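You operate a simulated robot arm through the tools that you are given. There is no shell and no other tool. Be economical: measure what you need, move in short steps, check, and stop when the job is done.

You are at the controls of a simulated robot arm. One attempt, no reset.

Task
Take the blue pad and put it on the front of the paper table. Turn the mixer knob to 45. Take the grey pad from the top of the mixing bench and put it on the front of the paper table. Take the long tube from the top of the mixing bench and put it on the top of the printer. Any order will do. Set down upright: long tube.

Only the result counts: the job must be done as asked and must still hold three seconds after the hand-in. Knocking over, shifting, dropping, spilling or breaking anything else fails it.

Robot
A 6-joint arm with a fingered hand on a trunk, on a base that drives. Base frame: it is fixed to the floor where the robot stands at the start and does not move with it; the origin is under the middle of the robot, x ahead of it, y to its left, z up. Lengths are in mm, angles in degrees, forces in N, time in s.
With the tool pointing down near the work surface it reaches from about 160 to 460 mm from the robot's upright axis, wherever it stands. Its first joint turns from -166.0 to 166.0 degrees. Places, roughly: blue pad (7x5x4 cm) [600, -200, 800]; front of the paper table [-400, 2900, 800]; grey pad (9x6x3 cm) [-3100, 2800, 900]; long tube (9x9x16 cm) [-3400, 3000, 1000]; mixer knob [-2200, 3000, 900]; top of the printer [-2000, 400, 1200]. Payload 2.3 kg.
The tool frame sits at the grasp point between the pads (the TCP): z along the fingers, y along the line on which they close. The tips reach 22 mm beyond it. Largest opening 112 mm; the body of the gripper starts 60 mm behind the TCP. The gripper is a hand of 3 fingers: y runs from the thumb to the fingers, the wrist lies at [0, 0, -218] in the tool frame, and closing takes about 1.5 s.
Orientation is that of the tool frame in the base frame, as a unit quaternion [w, x, y, z]. With the fingers straight down and closing along the base's y, the tool's x points along the base's -x, its y along +y and its z along -z.

Tools
- The arm moves only by the tool play_rows. Its arguments are lists of equal length, an entry for each row: "claw": the finger opening in mm, from 0 to 112; "translation": the shift along the tool's x, y, z in mm, a list of three; "rotation": the turn, a rotation vector about the tool's x, y, z in degrees, a list of three. In form: {"claw": [claw, ...], "translation": [[x, y, z], ...], "rotation": [[wx, wy, wz], ...]}. A call has 1 to 8 rows; each row is the pose to reach, as a shift and turn from the pose commanded when the call began, along the tool's axes at that moment. A row lasts 0.2 s, in which the tool goes at most 50 mm and 8.6 degrees; a call with a longer step from one row to the next is refused whole, and so is a gripper value outside its range. A pose out of reach is approached as far as the arm can. The call stops where the force on the tool passes 40 N (or 10 N more than at its start, if that is more) or the arm is blocked; 0.2 s more then pass. The fingers move at their own pace (about 72 mm/s each) and stop on an object; they squeeze with about 27 N. The grip force told is the motor's: it shows also when the fingers shut on nothing. Time passes only in rows, and 0.2 s behind the last, so rows that repeat a pose let the fingers close. It gives the time, the measured TCP pose, the force on the tool (base axes), the opening and the grip force at its end, in the units of the frame above (readings bear some noise), with the torque about the TCP (base axes, N m) and any sound that the robot's microphone picked up.
- Cameras (640 x 400 px; columns grow to the right, rows downward): "scene" is now at [14.7, 96.6, 1359.9]; the picture's right is [-0.52, -0.85, 0.00], its down [-0.55, 0.34, -0.76] and it looks along [0.65, -0.40, -0.65] (base axes); focal length 293 px, centre (320, 200). "wrist" rides on the gripper at [66, 3, -80] in the tool frame; the picture's right is [-0.05, 1.00, 0.00], its down [-0.77, -0.04, -0.64] and it looks along [-0.64, -0.03, 0.77] (tool axes); focal length 275 px, centre (320, 200). There is no depth. A picture from a camera that has moved, and an enlarged one, comes with that camera's place and axes in the base frame and with its lens.
- get_image(camera): a new picture of that camera. It takes no simulated time.
- move_column(by): slides the trunk up (or, below 0, down) by that many mm; the arm and the scene camera ride with it, the base frame stays. It gives what a move gives, with no picture.
- drive_base(legs): drives the robot by 1 to 6 legs, each [ahead, left, turn to the left] in mm, mm and degrees, along the robot's own axes; the way and the turn of a leg run together, so that a leg with both is an arc; at most 1500 mm and 180 degrees a leg. The arm and the cameras ride along, it lands a little off, and it stops where it bumps. It gives what a move gives.
- set_grasp(shape): the hand has 3 fingers and takes this shape, open, in about a second: jaw (thumb against the fingers, like two jaws); tri (thumb and two fingers); tip (a fingertip pinch); poke (one finger out to press); point (the index stretched); flat (the hand flat); cup (the hand cupped); fist (a fist). The gripper value then closes the fingers along that shape, each until it touches; the sizes above hold for jaw. It gives what a move gives, with no picture.
- turn_head(pan, tilt): turns the head with the scene camera to pan (to the left, within 155 degrees either way) and tilt (down, from -29 to 69), counted from straight ahead of the robot. It gives what a move gives.
- zoom(camera, box): a new picture of the part [left, top, right, bottom] of that camera's present view, enlarged. It takes no simulated time.
- sign_off(): hands the job in; it is judged then, once.

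Go step by step. Nothing tells you exact positions but the pictures and the camera data: compare them with the known pose of the tool, close in by small moves and look again before you grip or let go. The budget is 165 turns and 120 pictures, counting those below and the enlarged ones. Unless the task says otherwise, let go and move clear before handing in, and close with one line.

The tools are called after ">>>" by a JSON object that holds its "api" and its "payload". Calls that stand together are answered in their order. play_rows: Moves the arm, as the interface text tells. Its arguments: {"type":"object","properties":{"claw":{"type":"array"},"translation":{"type":"array"},"rotation":{"type":"array"}},"required":["claw","translation","rotation"]} The other tools are called the same way: move_column (by) slides the trunk up or down; set_grasp (shape) gives the hand a shape; drive_base (legs) drives the base; turn_head (pan, tilt) turns the head that bears the scene camera; get_image (camera) takes a picture; zoom (camera, box) takes an enlarged picture of a part of a camera's view; sign_off () hands the job in.

At the start:

```text
clock: 0.0
eef_pos: [286.3, -44.9, 1042.1]
tool_rot: [-0.001, 0.0, 1.0, 0.001]
ft_force: [0.3, 0.4, -0.2]
ft_torque: [-0.03, -0.03, -0.02]
width: 111.8
grip_force: 0.1
shape: jaw
trunk travel left (down, up): [-275.0, 315.0]
robot x, y, heading: [0.6, -3.2, -0.0]
head pan, tilt: [-31.6, 40.5]
```

scene: 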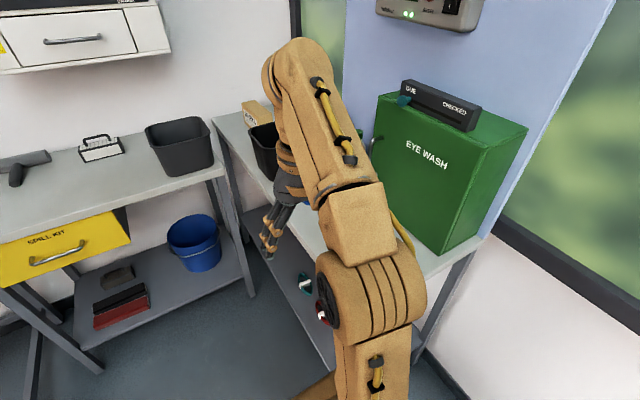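
wrist: 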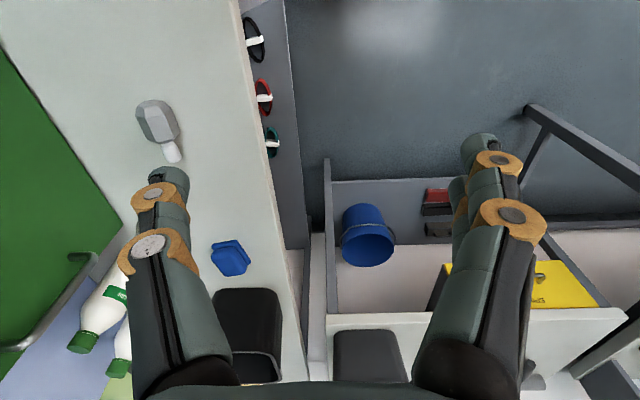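

The blue pad is at about [615, -225, 800] on the bench to my right. I'll look around first to see how much floor space I have to drive.

>>> {"api": "turn_head", "payload": {"pan": -10, "tilt": 65}}

>>> {"api": "get_image", "payload": {"camera": "scene"}}

>>> {"api": "turn_head", "payload": {"pan": 90, "tilt": 25}}

>>> {"api": "get_image", "payload": {"camera": "scene"}}

>>> {"api": "turn_head", "payload": {"pan": 150, "tilt": 25}}

>>> {"api": "get_image", "payload": {"camera": "scene"}}

```text
clock: 0.9
eef_pos: [286.1, -45.9, 1042.1]
tool_rot: [0.0, 0.0, 1.0, -0.001]
ft_force: [0.7, 0.7, 0.3]
ft_torque: [0.0, 0.0, 0.03]
width: 111.9
grip_force: 0.2
shape: jaw
trunk travel left (down, up): [-275.0, 315.0]
robot x, y, heading: [-1.0, 0.9, -0.1]
head pan, tilt: [-10.0, 65.0]
```

```text
117 pictures are left
camera scene: at [2.4, 130.3, 1328.4], right [-0.17, -0.98, 0.0], down [-0.89, 0.16, -0.42], along [0.42, -0.07, -0.91], focal length 293 px, centre (320, 200)
```

scene: 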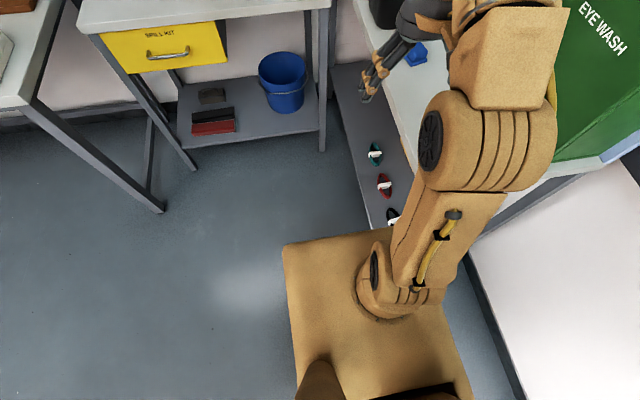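

```text
clock: 2.6
eef_pos: [285.5, -45.2, 1043.0]
tool_rot: [0.001, -0.001, 1.0, -0.001]
ft_force: [0.2, -0.2, -0.7]
ft_torque: [0.03, -0.01, -0.03]
width: 111.9
grip_force: 0.3
shape: jaw
trunk travel left (down, up): [-275.0, 315.0]
robot x, y, heading: [5.4, -1.2, 0.0]
head pan, tilt: [90.0, 25.0]
```

```text
116 pictures are left
camera scene: at [-57.4, 233.0, 1384.0], right [1.0, 0.0, 0.0], down [0.0, -0.42, -0.91], along [0.0, 0.91, -0.42], focal length 293 px, centre (320, 200)
```

scene: 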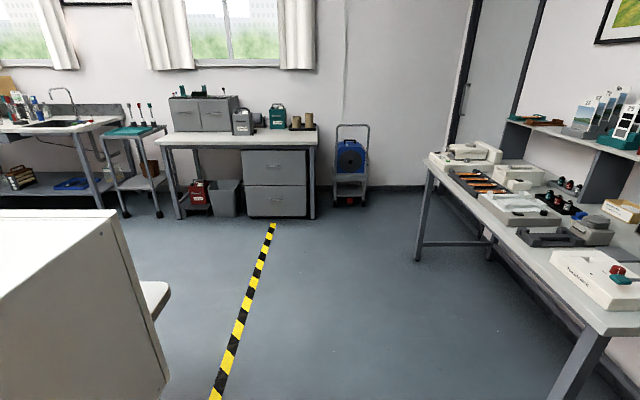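

```text
clock: 3.9
eef_pos: [287.4, -45.6, 1042.2]
tool_rot: [0.0, 0.0, 1.0, -0.001]
ft_force: [0.3, -0.4, 0.7]
ft_torque: [0.01, 0.0, 0.0]
width: 111.8
grip_force: 0.1
shape: jaw
trunk travel left (down, up): [-275.0, 315.0]
robot x, y, heading: [2.2, 1.7, -0.1]
head pan, tilt: [150.0, 25.0]
```

```text
115 pictures are left
camera scene: at [-137.2, 187.0, 1384.0], right [0.5, 0.87, 0.0], down [0.37, -0.21, -0.91], along [-0.78, 0.45, -0.42], focal length 293 px, centre (320, 200)
```

scene: 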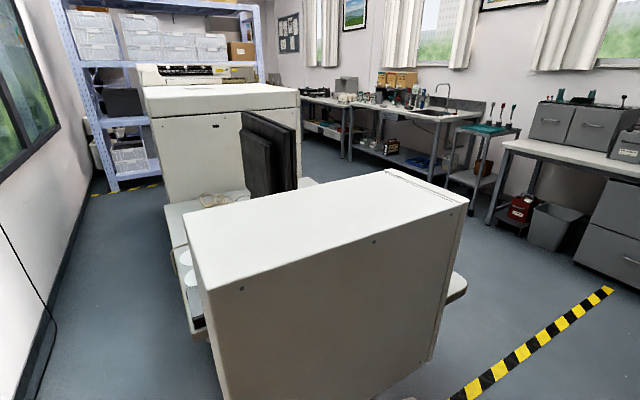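

The base is about 440 mm wide and the bench shelf sits at y ≈ -150. I'll strafe left first, then drive ahead until I'm beside the pad.

>>> {"api": "drive_base", "payload": {"legs": [[0, 130, 0], [490, 0, 0]]}}

>>> {"api": "turn_head", "payload": {"pan": -70, "tilt": 50}}

>>> {"api": "get_image", "payload": {"camera": "scene"}}

>>> {"api": "get_image", "payload": {"camera": "wrist"}}

```text
clock: 7.7
eef_pos: [780.2, 94.3, 1042.1]
tool_rot: [0.0, -0.007, 1.0, 0.0]
ft_force: [1.0, 0.8, 0.9]
ft_torque: [0.01, -0.01, 0.03]
width: 111.9
grip_force: 0.1
shape: jaw
trunk travel left (down, up): [-275.0, 315.0]
robot x, y, heading: [491.3, 135.7, 0.8]
head pan, tilt: [150.0, 25.0]
```

```text
clock: 10.9
eef_pos: [781.5, 93.5, 1042.3]
tool_rot: [0.0, -0.007, 1.0, 0.0]
ft_force: [-0.3, 0.2, -0.4]
ft_torque: [-0.04, -0.02, 0.01]
width: 112.2
grip_force: 0.0
shape: jaw
trunk travel left (down, up): [-275.0, 315.0]
robot x, y, heading: [494.4, 137.0, 0.6]
head pan, tilt: [-70.0, 50.0]
```

```text
114 pictures are left
camera scene: at [461.3, 203.4, 1346.5], right [-0.93, -0.36, 0.0], down [-0.27, 0.72, -0.64], along [0.23, -0.6, -0.77], focal length 293 px, centre (320, 200)
```

scene: 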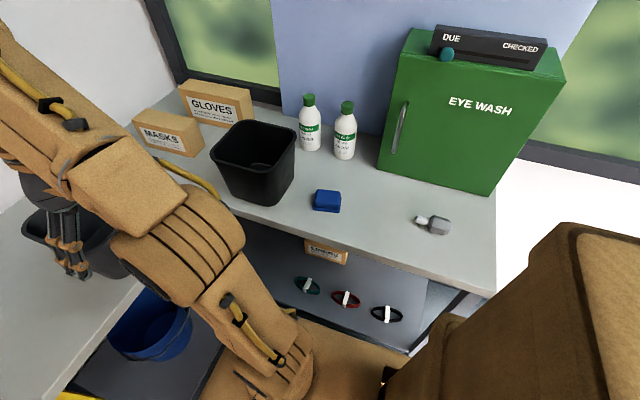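

```text
113 pictures are left
camera wrist: at [715.2, 95.2, 1122.9], right [0.03, 1.0, 0.0], down [0.77, -0.03, 0.64], along [0.64, -0.02, -0.77], focal length 275 px, centre (320, 200)
```

wrist: 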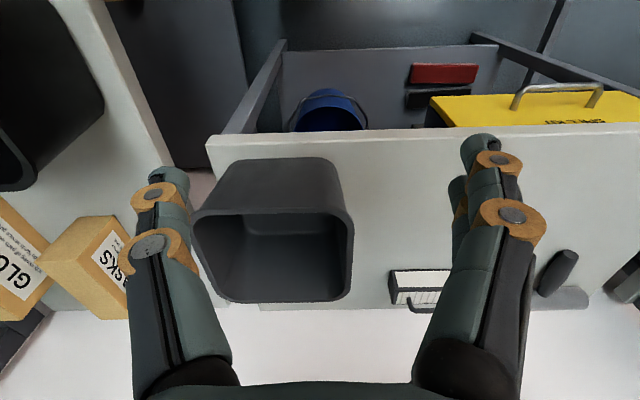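

The blue pad is at about [604, -220]. I'll move the hand over it, staying high to clear the bin.

>>> {"api": "play_rows", "payload": {"claw": [112, 112, 112, 112, 112, 112, 112, 112], "translation": [[22, -39, -5], [45, -78, -10], [68, -117, -15], [90, -156, -20], [113, -195, -25], [136, -234, -30], [158, -273, -35], [181, -312, -40]], "rotation": [[0, 0, 0], [0, 0, 0], [0, 0, 0], [0, 0, 0], [0, 0, 0], [0, 0, 0], [0, 0, 0], [0, 0, 0]]}}

>>> {"api": "get_image", "payload": {"camera": "wrist"}}

>>> {"api": "get_image", "payload": {"camera": "scene"}}

```text
clock: 12.7
eef_pos: [724.0, -43.0, 962.9]
tool_rot: [-0.001, -0.006, 1.0, -0.001]
ft_force: [-0.2, 0.5, -0.8]
ft_torque: [0.02, 0.0, 0.0]
width: 112.1
grip_force: 0.1
shape: jaw
out of reach, approached as far as the arm can: row 1, 2, 3, 4, 5, 6, 7, 8
trunk travel left (down, up): [-275.0, 315.0]
robot x, y, heading: [491.2, 136.7, 0.7]
head pan, tilt: [-70.0, 50.0]
```

```text
112 pictures are left
camera wrist: at [659.6, -41.9, 1042.1], right [0.04, 1.0, 0.0], down [0.77, -0.03, 0.64], along [0.64, -0.02, -0.77], focal length 275 px, centre (320, 200)
```

wrist: 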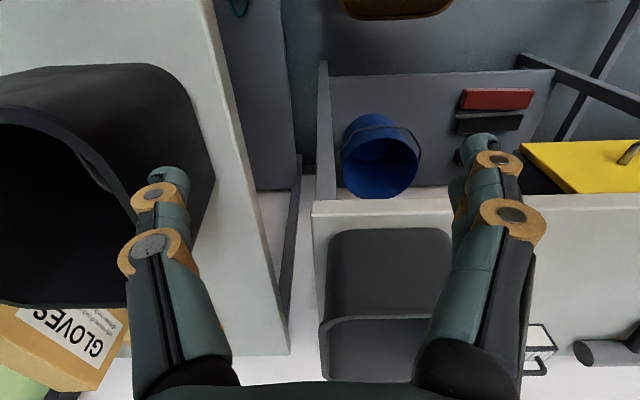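

```text
111 pictures are left
camera scene: at [461.2, 203.5, 1346.5], right [-0.93, -0.35, 0.0], down [-0.27, 0.72, -0.64], along [0.23, -0.6, -0.77], focal length 293 px, centre (320, 200)
```

scene: 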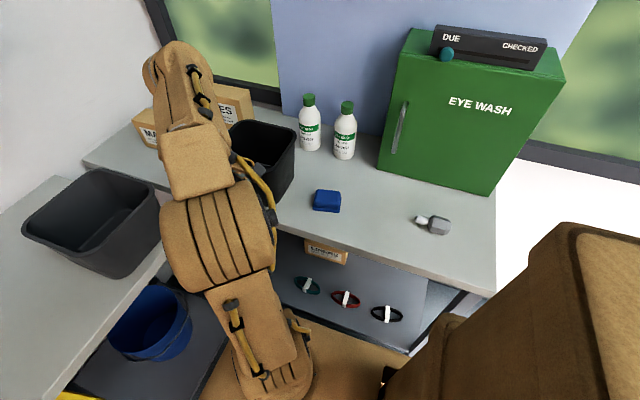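

The pose was too high for the arm at this trunk height. I'll raise the trunk and move sideways at the same height.

>>> {"api": "move_column", "payload": {"by": 100}}

>>> {"api": "play_rows", "payload": {"claw": [112, 112, 112, 112, 112], "translation": [[24, -35, 0], [48, -70, 0], [72, -105, 0], [96, -140, 0], [122, -175, 0]], "rotation": [[0, 0, 0], [0, 0, 0], [0, 0, 0], [0, 0, 0], [0, 0, 0]]}}

>>> {"api": "get_image", "payload": {"camera": "wrist"}}

```text
clock: 14.0
eef_pos: [724.4, -43.5, 1061.2]
tool_rot: [0.0, -0.006, 1.0, 0.0]
ft_force: [0.7, 1.1, 0.3]
ft_torque: [0.04, -0.02, 0.03]
width: 111.8
grip_force: 0.0
shape: jaw
trunk travel left (down, up): [-375.0, 215.0]
robot x, y, heading: [495.2, 136.6, 1.0]
head pan, tilt: [-70.0, 50.0]
```

```text
clock: 15.2
eef_pos: [708.7, -97.7, 997.1]
tool_rot: [-0.002, -0.004, 1.0, -0.004]
ft_force: [-0.3, 0.2, 0.1]
ft_torque: [-0.04, -0.02, 0.01]
width: 111.6
grip_force: 0.1
shape: jaw
out of reach, approached as far as the arm can: row 1, 2, 3, 4, 5
trunk travel left (down, up): [-375.0, 215.0]
robot x, y, heading: [491.5, 134.1, 0.9]
head pan, tilt: [-70.0, 50.0]
```

```text
110 pictures are left
camera wrist: at [644.4, -94.7, 1078.3], right [0.04, 1.0, -0.01], down [0.77, -0.03, 0.63], along [0.63, -0.03, -0.77], focal length 275 px, centre (320, 200)
```

wrist: 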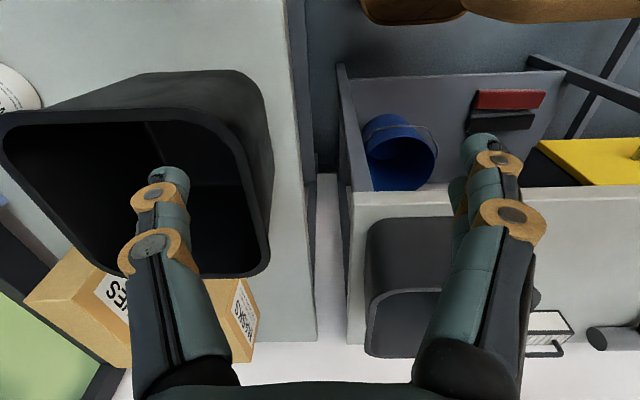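

The arm keeps stopping short, probably because a wrist joint is limited with the tool yaw held fixed. I'll raise the trunk to clear the bin and test whether yawing the tool to the right helps.

>>> {"api": "move_column", "payload": {"by": 60}}

>>> {"api": "play_rows", "payload": {"claw": [112, 112, 112], "translation": [[0, 0, 0], [0, 0, 0], [0, 0, 0]], "rotation": [[0, 0, 8], [0, 0, 16], [0, 0, 24]]}}

>>> {"api": "play_rows", "payload": {"claw": [112, 112], "translation": [[20, 0, 0], [40, 0, 0]], "rotation": [[0, 0, 0], [0, 0, 0]]}}

```text
clock: 16.2
eef_pos: [708.5, -96.3, 1057.0]
tool_rot: [-0.001, -0.004, 1.0, -0.006]
ft_force: [-0.4, -0.5, -0.2]
ft_torque: [0.0, -0.03, -0.02]
width: 112.0
grip_force: 0.0
shape: jaw
trunk travel left (down, up): [-435.0, 155.0]
robot x, y, heading: [492.6, 135.4, 0.8]
head pan, tilt: [-70.0, 50.0]
```

```text
clock: 17.0
eef_pos: [709.1, -98.8, 1056.4]
tool_rot: [0.0, 0.206, 0.979, -0.004]
ft_force: [-0.2, -0.5, -0.8]
ft_torque: [0.02, 0.0, 0.03]
width: 112.1
grip_force: 0.0
shape: jaw
trunk travel left (down, up): [-435.0, 155.0]
robot x, y, heading: [491.6, 135.6, 0.7]
head pan, tilt: [-70.0, 50.0]
```

```text
clock: 17.6
eef_pos: [672.7, -82.3, 1054.7]
tool_rot: [0.0, 0.204, 0.979, -0.004]
ft_force: [1.1, 0.3, -0.6]
ft_torque: [0.02, 0.02, -0.01]
width: 111.9
grip_force: 0.1
shape: jaw
trunk travel left (down, up): [-435.0, 155.0]
robot x, y, heading: [496.0, 133.9, 0.5]
head pan, tilt: [-70.0, 50.0]
```

That works, so the tool yaw was the limit. Now I'll move over the pad.

>>> {"api": "play_rows", "payload": {"claw": [112, 112, 112, 112], "translation": [[1, -38, 0], [3, -77, 0], [4, -115, 0], [6, -154, 20]], "rotation": [[0, 0, 8], [0, 0, 16], [0, 0, 24], [0, 0, 32]]}}

>>> {"api": "get_image", "payload": {"camera": "wrist"}}

>>> {"api": "get_image", "payload": {"camera": "scene"}}

```text
clock: 18.6
eef_pos: [605.0, -221.4, 1039.3]
tool_rot: [0.001, 0.468, 0.884, -0.004]
ft_force: [-0.6, -0.3, 0.5]
ft_torque: [-0.01, 0.04, 0.0]
width: 111.9
grip_force: 0.0
shape: jaw
trunk travel left (down, up): [-435.0, 155.0]
robot x, y, heading: [491.7, 130.3, 0.6]
head pan, tilt: [-70.0, 50.0]
```

```text
109 pictures are left
camera wrist: at [573.7, -165.9, 1119.6], right [0.85, 0.52, 0.0], down [0.41, -0.65, 0.64], along [0.33, -0.55, -0.77], focal length 275 px, centre (320, 200)
```

wrist: 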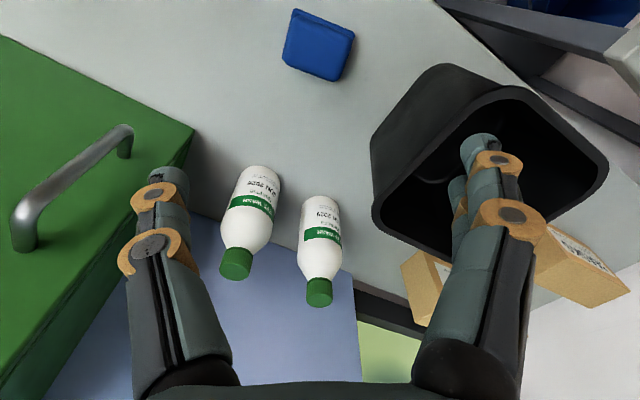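

```text
108 pictures are left
camera scene: at [461.0, 202.0, 1506.6], right [-0.93, -0.35, 0.0], down [-0.27, 0.72, -0.64], along [0.23, -0.6, -0.77], focal length 293 px, centre (320, 200)
```

scene: 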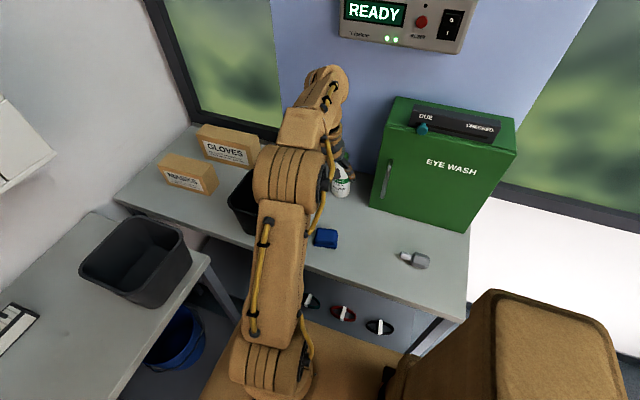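

The pad's centre is at about (599, -217), with its long side at heading 13°. I'll turn 21° further so the fingers close along the long side, narrow the opening and descend partway.

>>> {"api": "play_rows", "payload": {"claw": [95, 95, 95, 95], "translation": [[2, -1, 42], [4, -2, 84], [6, -2, 126], [6, -2, 168]], "rotation": [[0, 0, 7], [0, 0, 14], [0, 0, 21], [0, 0, 21]]}}

>>> {"api": "get_image", "payload": {"camera": "wrist"}}

>>> {"api": "get_image", "payload": {"camera": "scene"}}

```text
clock: 19.6
eef_pos: [601.7, -219.5, 869.8]
tool_rot: [0.001, 0.621, 0.784, -0.003]
ft_force: [-0.3, 0.9, 0.2]
ft_torque: [0.0, 0.0, -0.03]
width: 95.2
grip_force: 0.1
shape: jaw
trunk travel left (down, up): [-435.0, 155.0]
robot x, y, heading: [494.9, 135.5, 0.8]
head pan, tilt: [-70.0, 50.0]
```

```text
107 pictures are left
camera wrist: at [590.4, -153.9, 949.7], right [0.98, 0.18, 0.0], down [0.14, -0.75, 0.64], along [0.12, -0.63, -0.77], focal length 275 px, centre (320, 200)
```

wrist: 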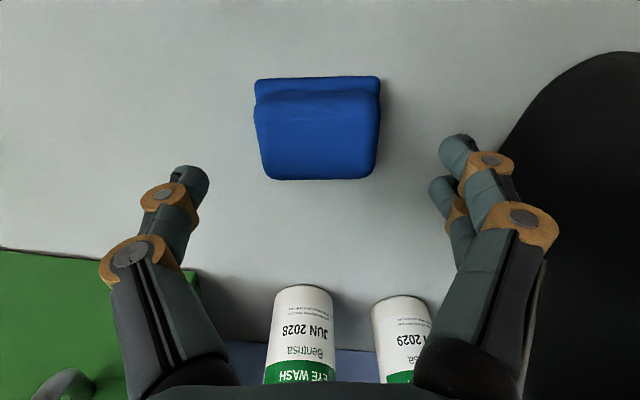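

```text
106 pictures are left
camera scene: at [461.3, 202.9, 1506.6], right [-0.93, -0.35, 0.0], down [-0.27, 0.72, -0.64], along [0.23, -0.6, -0.77], focal length 293 px, centre (320, 200)
```

scene: 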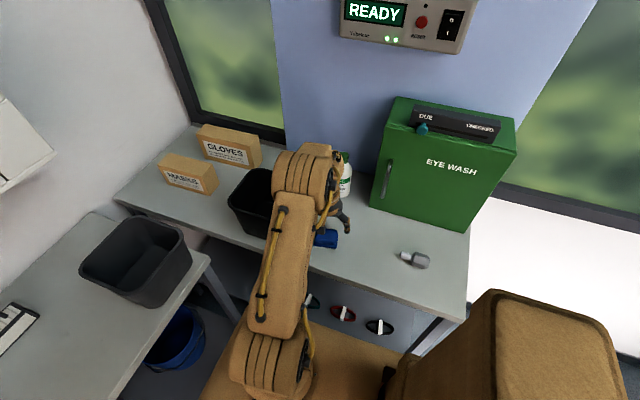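

The pad is centred and aligned between the fingers. I'll go down to grasp height and close.

>>> {"api": "play_rows", "payload": {"claw": [95, 95, 95], "translation": [[-2, 0, 30], [-2, 0, 50], [-2, 0, 60]], "rotation": [[0, 0, 0], [0, 0, 0], [0, 0, 0]]}}

>>> {"api": "get_image", "payload": {"camera": "wrist"}}

```text
clock: 20.4
eef_pos: [599.9, -221.2, 820.4]
tool_rot: [0.006, 0.62, 0.784, -0.007]
ft_force: [-3.3, 5.6, 25.0]
ft_torque: [0.36, -0.62, 0.22]
width: 94.3
grip_force: 0.1
shape: jaw
trunk travel left (down, up): [-435.0, 155.0]
robot x, y, heading: [495.6, 136.3, 0.9]
head pan, tilt: [-70.0, 50.0]
stopped in row 3: the force on the tool passed its limit at 47 N (the readings are from after the stop); the commanded pose is now the measured one
```

```text
105 pictures are left
camera wrist: at [589.3, -155.6, 900.1], right [0.98, 0.18, 0.0], down [0.14, -0.75, 0.65], along [0.12, -0.64, -0.76], focal length 275 px, centre (320, 200)
```

wrist: 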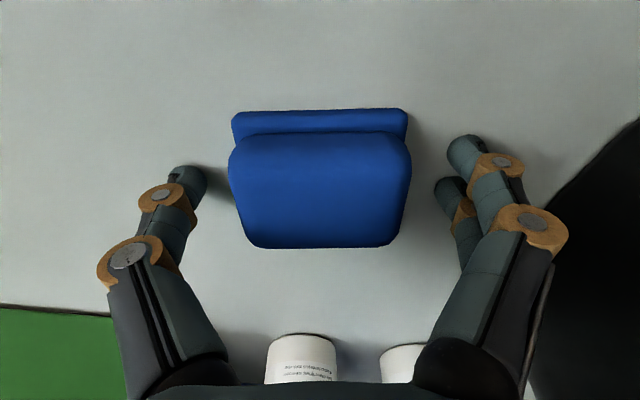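

The fingertips touch the bench, so its surface is at about z 797. I'll lift 4 mm and close.

>>> {"api": "play_rows", "payload": {"claw": [95, 40, 40, 40, 40, 40, 40], "translation": [[0, 0, -4], [0, 0, -4], [0, 0, -4], [0, 0, -4], [0, 0, -4], [0, 0, -4], [0, 0, -4]], "rotation": [[0, 0, 0], [0, 0, 0], [0, 0, 0], [0, 0, 0], [0, 0, 0], [0, 0, 0], [0, 0, 0]]}}

>>> {"api": "play_rows", "payload": {"claw": [40, 40, 40, 40], "translation": [[0, 0, -30], [0, 0, -70], [0, 0, -110], [0, 0, -150]], "rotation": [[0, 0, 0], [0, 0, 0], [0, 0, 0], [0, 0, 0]]}}

>>> {"api": "get_image", "payload": {"camera": "wrist"}}

```text
clock: 22.0
eef_pos: [601.1, -223.0, 822.0]
tool_rot: [0.005, 0.621, 0.784, -0.008]
ft_force: [3.9, 2.6, 15.5]
ft_torque: [0.26, -0.71, 0.04]
width: 57.3
grip_force: 27.5
shape: jaw
trunk travel left (down, up): [-435.0, 155.0]
robot x, y, heading: [493.3, 137.8, 0.5]
head pan, tilt: [-70.0, 50.0]
```

```text
clock: 23.0
eef_pos: [600.5, -221.0, 973.6]
tool_rot: [0.005, 0.62, 0.784, -0.007]
ft_force: [0.5, 0.1, -0.7]
ft_torque: [-0.01, -0.03, -0.05]
width: 57.5
grip_force: 27.2
shape: jaw
trunk travel left (down, up): [-435.0, 155.0]
robot x, y, heading: [493.4, 132.2, 0.8]
head pan, tilt: [-70.0, 50.0]
```

```text
104 pictures are left
camera wrist: at [589.4, -155.1, 1052.2], right [0.98, 0.19, 0.0], down [0.14, -0.75, 0.65], along [0.12, -0.64, -0.76], focal length 275 px, centre (320, 200)
```

wrist: 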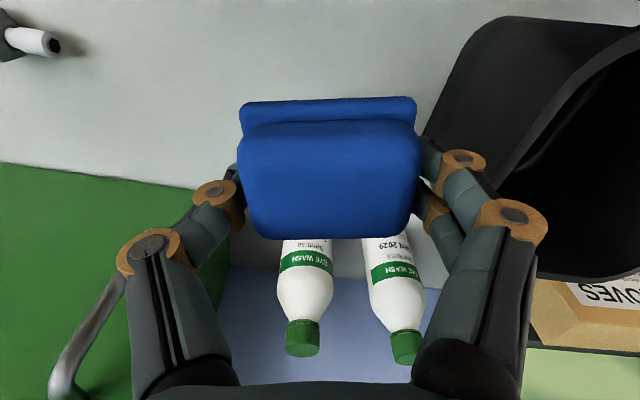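

The pad is held. I'll back out, drive down the free corridor around x ≈ 0 towards the paper table, and turn round so the arm side faces the wall.

>>> {"api": "drive_base", "payload": {"legs": [[0, 260, 0], [-480, 0, 0], [0, 1300, 0], [0, 0, 180]]}}

>>> {"api": "turn_head", "payload": {"pan": -60, "tilt": 30}}

>>> {"api": "get_image", "payload": {"camera": "scene"}}

```text
clock: 40.8
eef_pos: [-77.7, 2056.7, 972.3]
tool_rot: [-0.008, 0.773, -0.634, -0.004]
ft_force: [0.6, 0.2, -0.7]
ft_torque: [-0.02, 0.02, -0.01]
width: 57.3
grip_force: 26.5
shape: jaw
trunk travel left (down, up): [-435.0, 155.0]
robot x, y, heading: [18.3, 1695.0, 179.0]
head pan, tilt: [-70.0, 50.0]
```

```text
clock: 41.6
eef_pos: [-79.0, 2057.2, 971.8]
tool_rot: [-0.007, 0.773, -0.634, -0.004]
ft_force: [0.3, -0.7, -0.3]
ft_torque: [0.03, 0.03, 0.03]
width: 57.5
grip_force: 27.2
shape: jaw
trunk travel left (down, up): [-435.0, 155.0]
robot x, y, heading: [18.5, 1698.6, 178.6]
head pan, tilt: [-60.0, 30.0]
```

```text
103 pictures are left
camera scene: at [33.3, 1634.9, 1536.0], right [0.88, 0.48, 0.0], down [0.24, -0.44, -0.87], along [-0.42, 0.76, -0.5], focal length 293 px, centre (320, 200)
```

scene: 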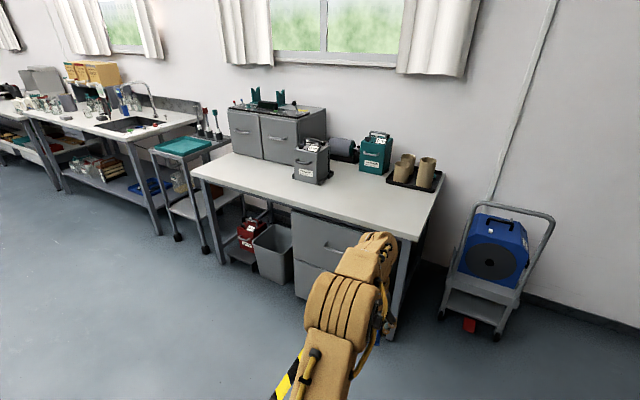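

The paper table's front edge is at y ≈ 2660, and its front-right area around (-400, 2880) is free. The arm is mounted on the robot's right side, so I'll drive alongside the table.

>>> {"api": "drive_base", "payload": {"legs": [[290, 0, 1.2], [0, -660, 0]]}}

>>> {"api": "turn_head", "payload": {"pan": -80, "tilt": 50}}

>>> {"api": "get_image", "payload": {"camera": "scene"}}

>>> {"api": "get_image", "payload": {"camera": "wrist"}}

```text
clock: 46.8
eef_pos: [-375.6, 2697.4, 971.9]
tool_rot: [-0.007, 0.782, -0.624, -0.004]
ft_force: [-0.4, 0.0, 0.4]
ft_torque: [-0.02, 0.0, 0.01]
width: 57.6
grip_force: 27.0
shape: jaw
trunk travel left (down, up): [-435.0, 155.0]
robot x, y, heading: [-272.1, 2340.9, -179.9]
head pan, tilt: [-60.0, 30.0]
```

```text
clock: 47.6
eef_pos: [-378.2, 2695.9, 972.3]
tool_rot: [-0.007, 0.781, -0.624, -0.005]
ft_force: [0.3, -0.2, -0.5]
ft_torque: [0.03, -0.05, 0.01]
width: 57.6
grip_force: 26.9
shape: jaw
trunk travel left (down, up): [-435.0, 155.0]
robot x, y, heading: [-271.3, 2339.0, -179.9]
head pan, tilt: [-80.0, 50.0]
```

```text
102 pictures are left
camera scene: at [-223.3, 2275.1, 1506.6], right [0.98, 0.18, 0.0], down [0.14, -0.75, -0.64], along [-0.11, 0.63, -0.77], focal length 293 px, centre (320, 200)
```

scene: 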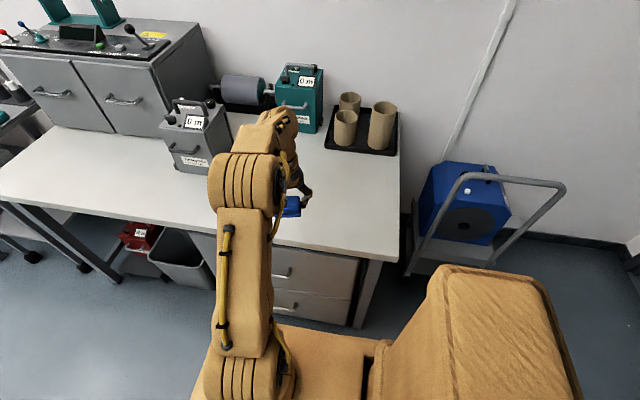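

```text
101 pictures are left
camera wrist: at [-363.9, 2629.2, 1051.7], right [-0.98, -0.17, 0.0], down [-0.14, 0.75, 0.65], along [-0.11, 0.64, -0.76], focal length 275 px, centre (320, 200)
```

wrist: 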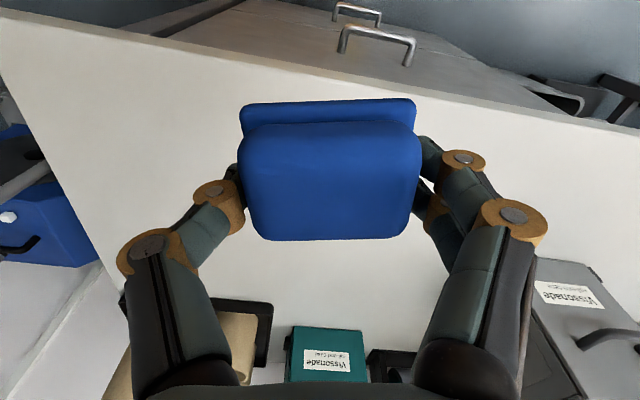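

I'll shift the base a little closer, then extend the arm over the front area and look at the pad's height there.

>>> {"api": "drive_base", "payload": {"legs": [[-40, -60, 0]]}}

>>> {"api": "play_rows", "payload": {"claw": [40, 40, 40, 40], "translation": [[-33, 0, 10], [-66, 0, 30], [-99, 0, 50], [-130, 0, 80]], "rotation": [[0, 0, 0], [0, 0, 0], [0, 0, 0], [0, 0, 0]]}}

>>> {"api": "get_image", "payload": {"camera": "scene"}}

>>> {"api": "get_image", "payload": {"camera": "wrist"}}

```text
clock: 48.6
eef_pos: [-336.8, 2756.8, 971.2]
tool_rot: [-0.006, 0.781, -0.624, -0.004]
ft_force: [1.1, 0.2, -0.6]
ft_torque: [-0.01, 0.0, 0.01]
width: 57.5
grip_force: 27.2
shape: jaw
trunk travel left (down, up): [-435.0, 155.0]
robot x, y, heading: [-236.2, 2399.3, -179.7]
head pan, tilt: [-80.0, 50.0]
```

```text
clock: 49.6
eef_pos: [-366.0, 2840.4, 888.6]
tool_rot: [-0.007, 0.781, -0.624, -0.004]
ft_force: [0.1, -0.3, 0.0]
ft_torque: [0.02, 0.03, -0.01]
width: 57.4
grip_force: 27.1
shape: jaw
out of reach, approached as far as the arm can: row 3, 4
trunk travel left (down, up): [-435.0, 155.0]
robot x, y, heading: [-233.9, 2395.4, -179.7]
head pan, tilt: [-80.0, 50.0]
```

```text
100 pictures are left
camera scene: at [-184.5, 2335.3, 1506.6], right [0.98, 0.18, 0.0], down [0.14, -0.75, -0.64], along [-0.11, 0.63, -0.77], focal length 293 px, centre (320, 200)
```

scene: 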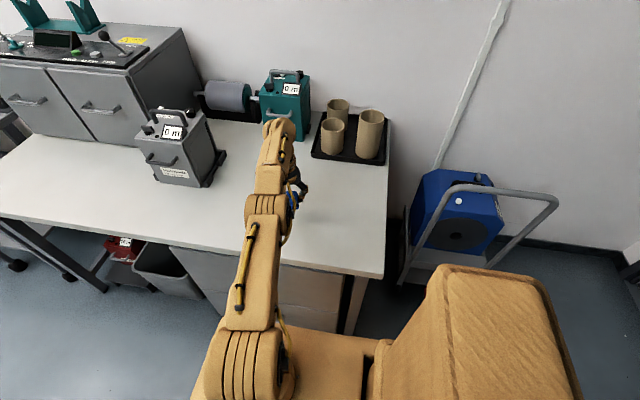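

```text
99 pictures are left
camera wrist: at [-354.1, 2772.5, 969.6], right [-0.98, -0.17, 0.0], down [-0.14, 0.75, 0.65], along [-0.11, 0.64, -0.76], focal length 275 px, centre (320, 200)
```

wrist: 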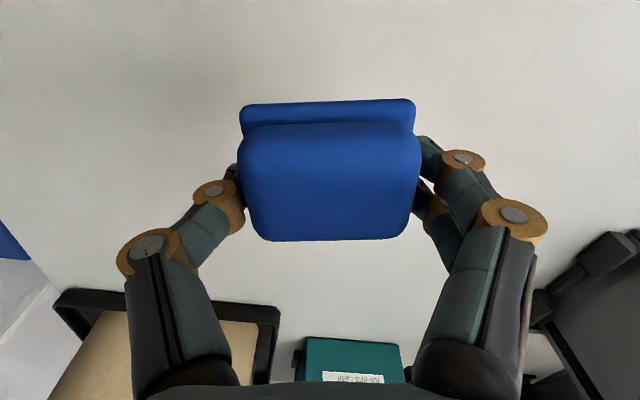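

I'm at the reach limit at y ≈ 2840. Lowering the trunk changes the arm geometry, so I'll check whether I can extend further that way.

>>> {"api": "move_column", "payload": {"by": -30}}

>>> {"api": "play_rows", "payload": {"claw": [40, 40], "translation": [[-20, 5, -40], [-40, 10, -50]], "rotation": [[0, 0, 0], [0, 0, 0]]}}

```text
clock: 50.4
eef_pos: [-367.3, 2839.2, 860.2]
tool_rot: [-0.007, 0.781, -0.625, -0.004]
ft_force: [-0.1, 0.4, -0.8]
ft_torque: [-0.01, 0.0, 0.03]
width: 57.4
grip_force: 26.4
shape: jaw
trunk travel left (down, up): [-405.0, 185.0]
robot x, y, heading: [-233.9, 2400.8, -179.6]
head pan, tilt: [-80.0, 50.0]
```

```text
clock: 51.0
eef_pos: [-375.3, 2832.6, 905.8]
tool_rot: [-0.006, 0.781, -0.624, -0.005]
ft_force: [0.4, 0.7, -0.4]
ft_torque: [-0.01, 0.01, -0.01]
width: 57.5
grip_force: 27.4
shape: jaw
out of reach, approached as far as the arm can: row 1, 2
trunk travel left (down, up): [-405.0, 185.0]
robot x, y, heading: [-232.4, 2399.4, -179.5]
head pan, tilt: [-80.0, 50.0]
```

The arm reaches further when it works lower relative to the trunk. I'll raise the trunk and lower the arm while extending.

>>> {"api": "move_column", "payload": {"by": 170}}

>>> {"api": "play_rows", "payload": {"claw": [40, 40, 40, 40, 40], "translation": [[0, 0, 40], [0, 0, 80], [0, 0, 120], [0, 0, 160], [0, 0, 190]], "rotation": [[0, 0, 0], [0, 0, 0], [0, 0, 0], [0, 0, 0], [0, 0, 0]]}}

>>> {"api": "play_rows", "payload": {"claw": [40, 40], "translation": [[-30, 0, 0], [-60, 0, 0]], "rotation": [[0, 0, 0], [0, 0, 0]]}}

```text
clock: 52.9
eef_pos: [-375.2, 2831.6, 1073.7]
tool_rot: [-0.007, 0.782, -0.624, -0.005]
ft_force: [-0.2, -0.7, -0.5]
ft_torque: [0.04, -0.01, -0.01]
width: 57.4
grip_force: 26.9
shape: jaw
trunk travel left (down, up): [-575.0, 15.0]
robot x, y, heading: [-232.1, 2399.1, -179.7]
head pan, tilt: [-80.0, 50.0]
```

```text
clock: 54.1
eef_pos: [-370.1, 2823.8, 884.0]
tool_rot: [-0.006, 0.781, -0.624, -0.004]
ft_force: [0.1, 0.6, -1.1]
ft_torque: [0.0, -0.03, -0.03]
width: 57.3
grip_force: 27.7
shape: jaw
out of reach, approached as far as the arm can: row 4, 5
trunk travel left (down, up): [-575.0, 15.0]
robot x, y, heading: [-237.4, 2400.4, -179.9]
head pan, tilt: [-80.0, 50.0]
```

```text
clock: 54.7
eef_pos: [-373.6, 2823.7, 888.7]
tool_rot: [-0.007, 0.781, -0.625, -0.005]
ft_force: [1.2, 0.3, -0.8]
ft_torque: [0.05, 0.04, 0.0]
width: 57.2
grip_force: 26.9
shape: jaw
out of reach, approached as far as the arm can: row 1, 2
trunk travel left (down, up): [-575.0, 15.0]
robot x, y, heading: [-231.1, 2401.6, -179.5]
head pan, tilt: [-80.0, 50.0]
```

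There's no gain that way, so the base has to get closer. I'll look down at the gap between the base and the drawers.

>>> {"api": "turn_head", "payload": {"pan": -60, "tilt": 69}}

>>> {"api": "get_image", "payload": {"camera": "scene"}}

>>> {"api": "turn_head", "payload": {"pan": -120, "tilt": 69}}

>>> {"api": "get_image", "payload": {"camera": "scene"}}

```text
clock: 55.5
eef_pos: [-372.3, 2825.6, 887.6]
tool_rot: [-0.007, 0.781, -0.624, -0.005]
ft_force: [0.6, 0.4, -0.3]
ft_torque: [0.0, -0.02, 0.0]
width: 57.2
grip_force: 26.9
shape: jaw
trunk travel left (down, up): [-575.0, 15.0]
robot x, y, heading: [-232.5, 2395.6, -179.8]
head pan, tilt: [-60.0, 68.8]
```

```text
98 pictures are left
camera scene: at [-198.6, 2307.8, 1624.6], right [0.86, 0.5, 0.0], down [0.47, -0.81, -0.36], along [-0.18, 0.31, -0.93], focal length 293 px, centre (320, 200)
```

scene: 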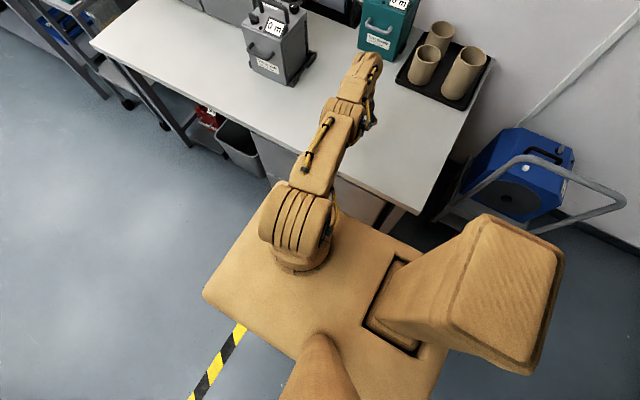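

```text
clock: 56.8
eef_pos: [-374.1, 2824.8, 887.1]
tool_rot: [-0.007, 0.781, -0.625, -0.005]
ft_force: [0.2, -0.4, 0.5]
ft_torque: [0.04, -0.01, -0.01]
width: 57.4
grip_force: 27.2
shape: jaw
trunk travel left (down, up): [-575.0, 15.0]
robot x, y, heading: [-233.5, 2398.2, -179.7]
head pan, tilt: [-120.0, 68.8]
```

```text
97 pictures are left
camera scene: at [-142.8, 2307.9, 1624.6], right [0.87, -0.5, 0.0], down [-0.46, -0.81, -0.36], along [0.18, 0.31, -0.93], focal length 293 px, centre (320, 200)
```

scene: 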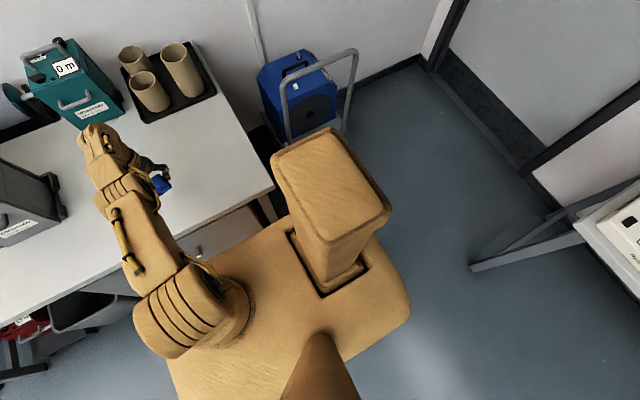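

The deck rides with the trunk, and its half-width is only about 205 mm. That leaves room, so I'll move 65 mm closer with the trunk back near +160.

>>> {"api": "play_rows", "payload": {"claw": [40, 40, 40, 40], "translation": [[10, 0, -40], [20, 0, -80], [20, 0, -120], [20, 0, -150]], "rotation": [[0, 0, 0], [0, 0, 0], [0, 0, 0], [0, 0, 0]]}}

>>> {"api": "move_column", "payload": {"by": -140}}

>>> {"api": "drive_base", "payload": {"legs": [[-20, -68, 0]]}}

```text
clock: 57.8
eef_pos: [-372.1, 2806.0, 1040.1]
tool_rot: [-0.007, 0.781, -0.625, -0.005]
ft_force: [-0.4, 0.5, 0.2]
ft_torque: [0.01, 0.01, 0.02]
width: 57.3
grip_force: 26.7
shape: jaw
trunk travel left (down, up): [-575.0, 15.0]
robot x, y, heading: [-231.6, 2400.4, -179.7]
head pan, tilt: [-120.0, 68.8]
```

```text
clock: 59.5
eef_pos: [-371.2, 2806.2, 898.6]
tool_rot: [-0.006, 0.781, -0.624, -0.004]
ft_force: [-0.4, 0.2, 0.0]
ft_torque: [-0.01, -0.01, 0.0]
width: 57.4
grip_force: 27.4
shape: jaw
trunk travel left (down, up): [-435.0, 155.0]
robot x, y, heading: [-229.6, 2394.7, -179.8]
head pan, tilt: [-120.0, 68.8]
```

```text
clock: 60.5
eef_pos: [-353.4, 2874.3, 897.9]
tool_rot: [-0.006, 0.781, -0.624, -0.005]
ft_force: [-0.4, 0.1, -0.2]
ft_torque: [-0.01, -0.02, 0.0]
width: 57.1
grip_force: 26.8
shape: jaw
trunk travel left (down, up): [-435.0, 155.0]
robot x, y, heading: [-212.9, 2467.2, -179.7]
head pan, tilt: [-120.0, 68.8]
```

The pad is now over (-353, 2874). I'll descend gently until it touches.

>>> {"api": "play_rows", "payload": {"claw": [40, 40, 40], "translation": [[-6, -16, 30], [-6, -16, 55], [-6, -16, 66]], "rotation": [[0, 0, 0], [0, 0, 0], [0, 0, 0]]}}

>>> {"api": "get_image", "payload": {"camera": "wrist"}}

```text
clock: 61.3
eef_pos: [-336.4, 2883.8, 832.9]
tool_rot: [-0.006, 0.781, -0.624, -0.004]
ft_force: [0.0, -0.3, -0.6]
ft_torque: [-0.01, 0.02, -0.01]
width: 57.2
grip_force: 26.9
shape: jaw
trunk travel left (down, up): [-435.0, 155.0]
robot x, y, heading: [-216.6, 2469.5, -179.7]
head pan, tilt: [-120.0, 68.8]
```

```text
96 pictures are left
camera wrist: at [-324.9, 2816.7, 913.2], right [-0.98, -0.18, 0.0], down [-0.14, 0.75, 0.65], along [-0.11, 0.64, -0.76], focal length 275 px, centre (320, 200)
```

wrist: 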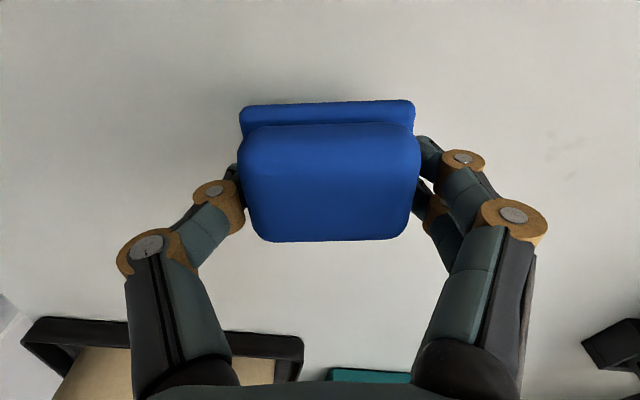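

>>> {"api": "play_rows", "payload": {"claw": [40, 40, 40, 40, 40, 40, 40, 40], "translation": [[0, 0, 6], [0, 0, 12], [0, 0, 17], [0, 0, 22], [0, 0, 27], [0, 0, 32], [0, 0, 37], [0, 0, 42]], "rotation": [[0, 0, 0], [0, 0, 0], [0, 0, 0], [0, 0, 0], [0, 0, 0], [0, 0, 0], [0, 0, 0], [0, 0, 0]]}}

```text
clock: 62.9
eef_pos: [-337.9, 2886.8, 801.9]
tool_rot: [-0.011, 0.781, -0.624, -0.01]
ft_force: [0.8, -5.0, 24.4]
ft_torque: [-0.35, 0.41, 0.06]
width: 56.4
grip_force: 26.8
shape: jaw
trunk travel left (down, up): [-435.0, 155.0]
robot x, y, heading: [-216.2, 2465.6, -179.8]
head pan, tilt: [-120.0, 68.8]
stopped in row 8: the force on the tool passed its limit at 46 N (the readings are from after the stop); the commanded pose is now the measured one
```

The pad is on the table. I'll release it and lift away.

>>> {"api": "play_rows", "payload": {"claw": [60, 75, 90, 90, 90], "translation": [[0, 0, -3], [0, 0, -3], [0, 0, -3], [0, 0, -3], [0, 0, -3]], "rotation": [[0, 0, 0], [0, 0, 0], [0, 0, 0], [0, 0, 0], [0, 0, 0]]}}

>>> {"api": "play_rows", "payload": {"claw": [90, 90, 90, 90], "translation": [[0, 0, -20], [0, 0, -60], [0, 0, -100], [0, 0, -130]], "rotation": [[0, 0, 0], [0, 0, 0], [0, 0, 0], [0, 0, 0]]}}

>>> {"api": "get_image", "payload": {"camera": "wrist"}}

>>> {"api": "turn_head", "payload": {"pan": -30, "tilt": 25}}

>>> {"api": "get_image", "payload": {"camera": "scene"}}

```text
clock: 64.1
eef_pos: [-338.7, 2887.5, 802.2]
tool_rot: [-0.009, 0.781, -0.624, -0.009]
ft_force: [1.1, 0.0, 6.4]
ft_torque: [-0.13, 0.3, 0.06]
width: 88.2
grip_force: 0.0
shape: jaw
trunk travel left (down, up): [-435.0, 155.0]
robot x, y, heading: [-212.7, 2466.1, -179.6]
head pan, tilt: [-120.0, 68.8]
```

```text
clock: 65.1
eef_pos: [-337.2, 2883.0, 932.2]
tool_rot: [-0.008, 0.781, -0.625, -0.008]
ft_force: [-0.5, 0.3, -0.4]
ft_torque: [0.01, 0.01, 0.0]
width: 89.8
grip_force: 0.1
shape: jaw
trunk travel left (down, up): [-435.0, 155.0]
robot x, y, heading: [-213.4, 2471.7, -179.8]
head pan, tilt: [-120.0, 68.8]
```

```text
95 pictures are left
camera wrist: at [-323.9, 2816.1, 1012.6], right [-0.98, -0.17, 0.0], down [-0.13, 0.74, 0.65], along [-0.11, 0.64, -0.76], focal length 275 px, centre (320, 200)
```

wrist: 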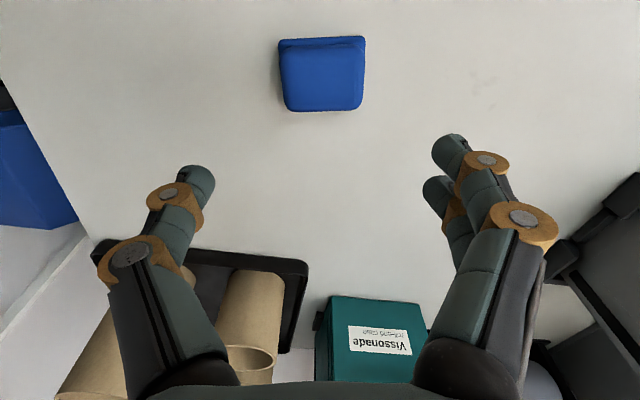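

```text
clock: 66.8
eef_pos: [-337.1, 2884.7, 933.4]
tool_rot: [-0.009, 0.781, -0.624, -0.009]
ft_force: [0.0, -0.6, 0.1]
ft_torque: [0.0, -0.01, -0.04]
width: 89.8
grip_force: 0.1
shape: jaw
trunk travel left (down, up): [-435.0, 155.0]
robot x, y, heading: [-215.7, 2469.1, -179.9]
head pan, tilt: [-30.0, 25.0]
```

```text
94 pictures are left
camera scene: at [-231.1, 2373.5, 1544.0], right [0.5, 0.87, 0.0], down [0.37, -0.21, -0.91], along [-0.79, 0.45, -0.42], focal length 293 px, centre (320, 200)
```

scene: 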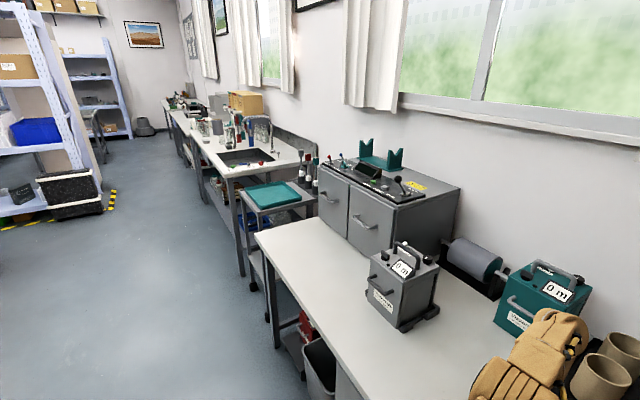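

The blue pad is placed. I'll back away from the table so the arm clears everything, then drive along towards the mixer.

>>> {"api": "drive_base", "payload": {"legs": [[0, -20, 0], [0, 340, 0], [1450, 0, 0], [250, 0, 0]]}}

>>> {"api": "turn_head", "payload": {"pan": -70, "tilt": 35}}

>>> {"api": "get_image", "payload": {"camera": "scene"}}

```text
clock: 77.7
eef_pos: [-2058.7, 2571.2, 933.4]
tool_rot: [-0.01, 0.782, -0.623, -0.008]
ft_force: [0.1, -0.8, 0.7]
ft_torque: [0.0, -0.05, -0.03]
width: 89.8
grip_force: 0.1
shape: jaw
trunk travel left (down, up): [-435.0, 155.0]
robot x, y, heading: [-1935.7, 2155.1, -179.9]
head pan, tilt: [-30.0, 25.0]
```

```text
clock: 78.7
eef_pos: [-2059.7, 2572.1, 933.2]
tool_rot: [-0.009, 0.782, -0.623, -0.008]
ft_force: [-0.9, -0.1, 0.0]
ft_torque: [-0.01, 0.02, -0.02]
width: 89.9
grip_force: 0.1
shape: jaw
trunk travel left (down, up): [-435.0, 155.0]
robot x, y, heading: [-1936.6, 2160.6, -179.7]
head pan, tilt: [-70.0, 35.0]
```

```text
93 pictures are left
camera scene: at [-1902.2, 2098.7, 1528.3], right [0.94, 0.35, 0.0], down [0.2, -0.54, -0.82], along [-0.29, 0.77, -0.57], focal length 293 px, centre (320, 200)
```

scene: 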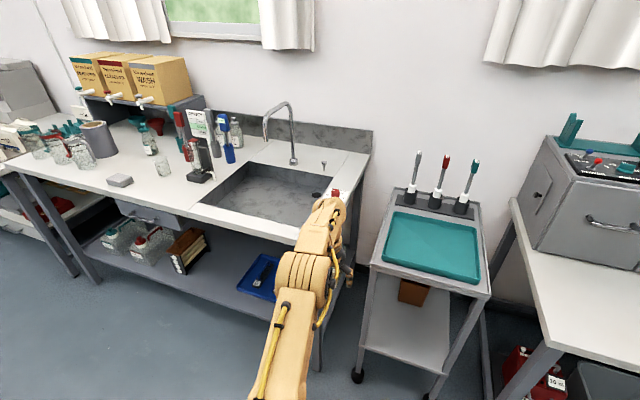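

The sink bench is the mixing bench: the grey pad is at about (-3095, 2815) and the long tube is behind it. The mixer knob should be at pixel (335, 192), so I'll zoom in there.

>>> {"api": "zoom", "payload": {"camera": "scene", "box": [290, 160, 390, 222]}}

>>> {"api": "zoom", "payload": {"camera": "scene", "box": [0, 50, 240, 200]}}

>>> {"api": "get_image", "payload": {"camera": "wrist"}}

```text
6.40 times, centred on (340, 191) of scene
camera zoom: at [-1902.2, 2098.7, 1528.3], right [0.94, 0.35, 0.0], down [0.2, -0.54, -0.82], along [-0.29, 0.77, -0.57], focal length 1878 px, centre (192, 258)
```

zoom: 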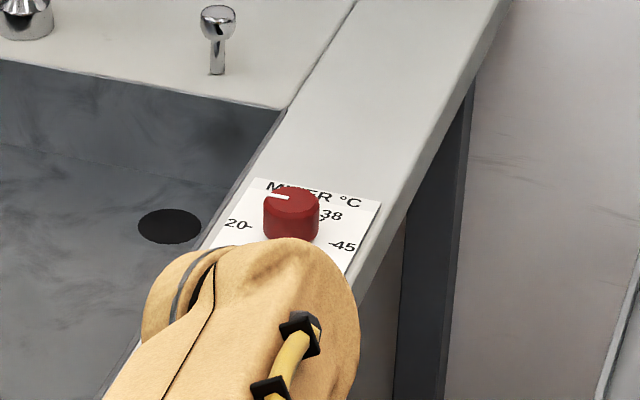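

```text
2.67 times, centred on (120, 125) of scene
camera zoom: at [-1902.2, 2098.7, 1528.3], right [0.94, 0.35, 0.0], down [0.2, -0.54, -0.82], along [-0.29, 0.77, -0.57], focal length 782 px, centre (853, 400)
```

zoom: 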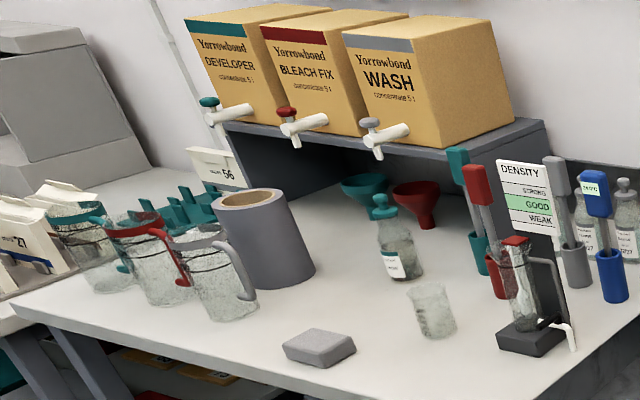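

```text
90 pictures are left
camera wrist: at [-2045.6, 2504.2, 1012.2], right [-0.98, -0.18, 0.0], down [-0.14, 0.74, 0.65], along [-0.11, 0.64, -0.76], focal length 275 px, centre (320, 200)
```

wrist: 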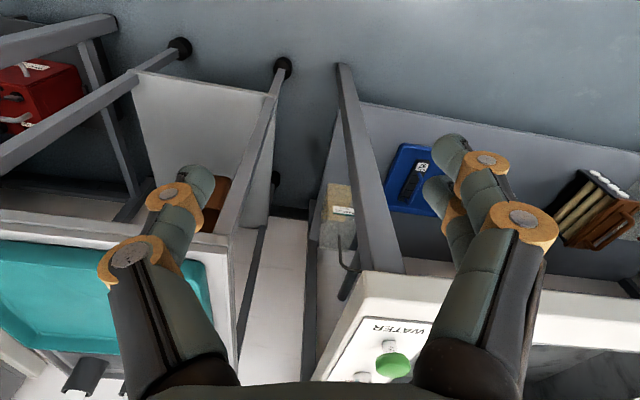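

The knob is at about (-2177, 2996) and its pointer is left of "20–38". I'll raise the hand, move beside the bench and look closer.

>>> {"api": "move_column", "payload": {"by": 110}}

>>> {"api": "drive_base", "payload": {"legs": [[0, -290, 0]]}}

>>> {"api": "get_image", "payload": {"camera": "wrist"}}

>>> {"api": "turn_head", "payload": {"pan": -75, "tilt": 60}}

>>> {"api": "get_image", "payload": {"camera": "scene"}}

```text
clock: 80.2
eef_pos: [-2058.4, 2572.9, 1042.5]
tool_rot: [-0.01, 0.782, -0.623, -0.008]
ft_force: [-0.4, 0.2, 0.3]
ft_torque: [0.01, 0.01, 0.0]
width: 89.5
grip_force: 0.1
shape: jaw
trunk travel left (down, up): [-545.0, 45.0]
robot x, y, heading: [-1935.1, 2156.9, -179.5]
head pan, tilt: [-70.0, 35.0]
```

```text
clock: 82.2
eef_pos: [-2060.0, 2862.5, 1042.4]
tool_rot: [-0.009, 0.781, -0.624, -0.009]
ft_force: [0.0, 0.5, 0.1]
ft_torque: [-0.01, 0.0, -0.01]
width: 89.7
grip_force: 0.1
shape: jaw
trunk travel left (down, up): [-545.0, 45.0]
robot x, y, heading: [-1931.6, 2442.7, -179.7]
head pan, tilt: [-70.0, 35.0]
```

```text
89 pictures are left
camera wrist: at [-2046.7, 2794.3, 1122.1], right [-0.98, -0.18, 0.0], down [-0.13, 0.74, 0.65], along [-0.11, 0.64, -0.76], focal length 275 px, centre (320, 200)
```

wrist: 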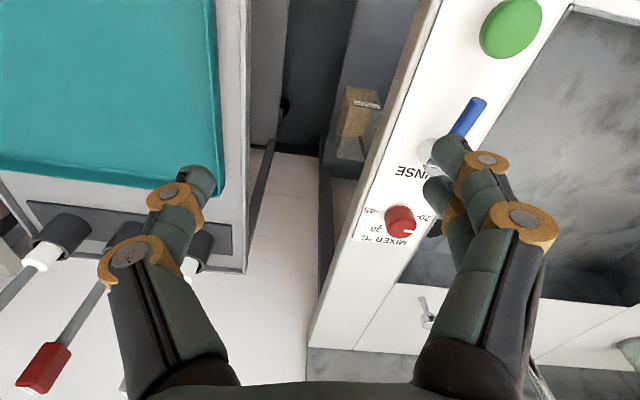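

```text
clock: 83.0
eef_pos: [-2059.2, 2862.0, 1042.2]
tool_rot: [-0.008, 0.782, -0.623, -0.009]
ft_force: [0.7, -0.1, -0.3]
ft_torque: [0.02, 0.0, 0.01]
width: 89.6
grip_force: 0.1
shape: jaw
trunk travel left (down, up): [-545.0, 45.0]
robot x, y, heading: [-1937.2, 2447.3, -179.6]
head pan, tilt: [-75.0, 60.0]
```

```text
88 pictures are left
camera scene: at [-1891.0, 2369.9, 1604.0], right [0.96, 0.26, 0.0], down [0.23, -0.83, -0.5], along [-0.13, 0.48, -0.87], focal length 293 px, centre (320, 200)
```

scene: 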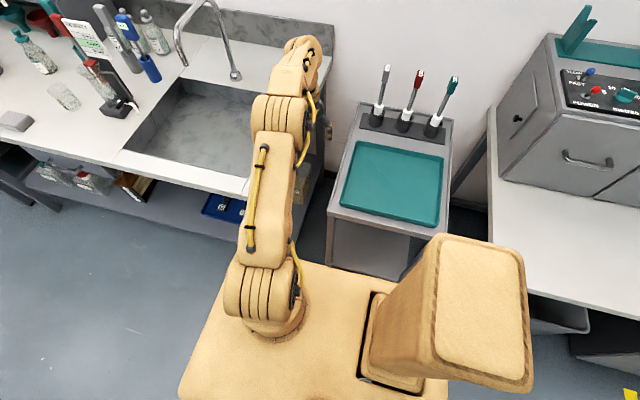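

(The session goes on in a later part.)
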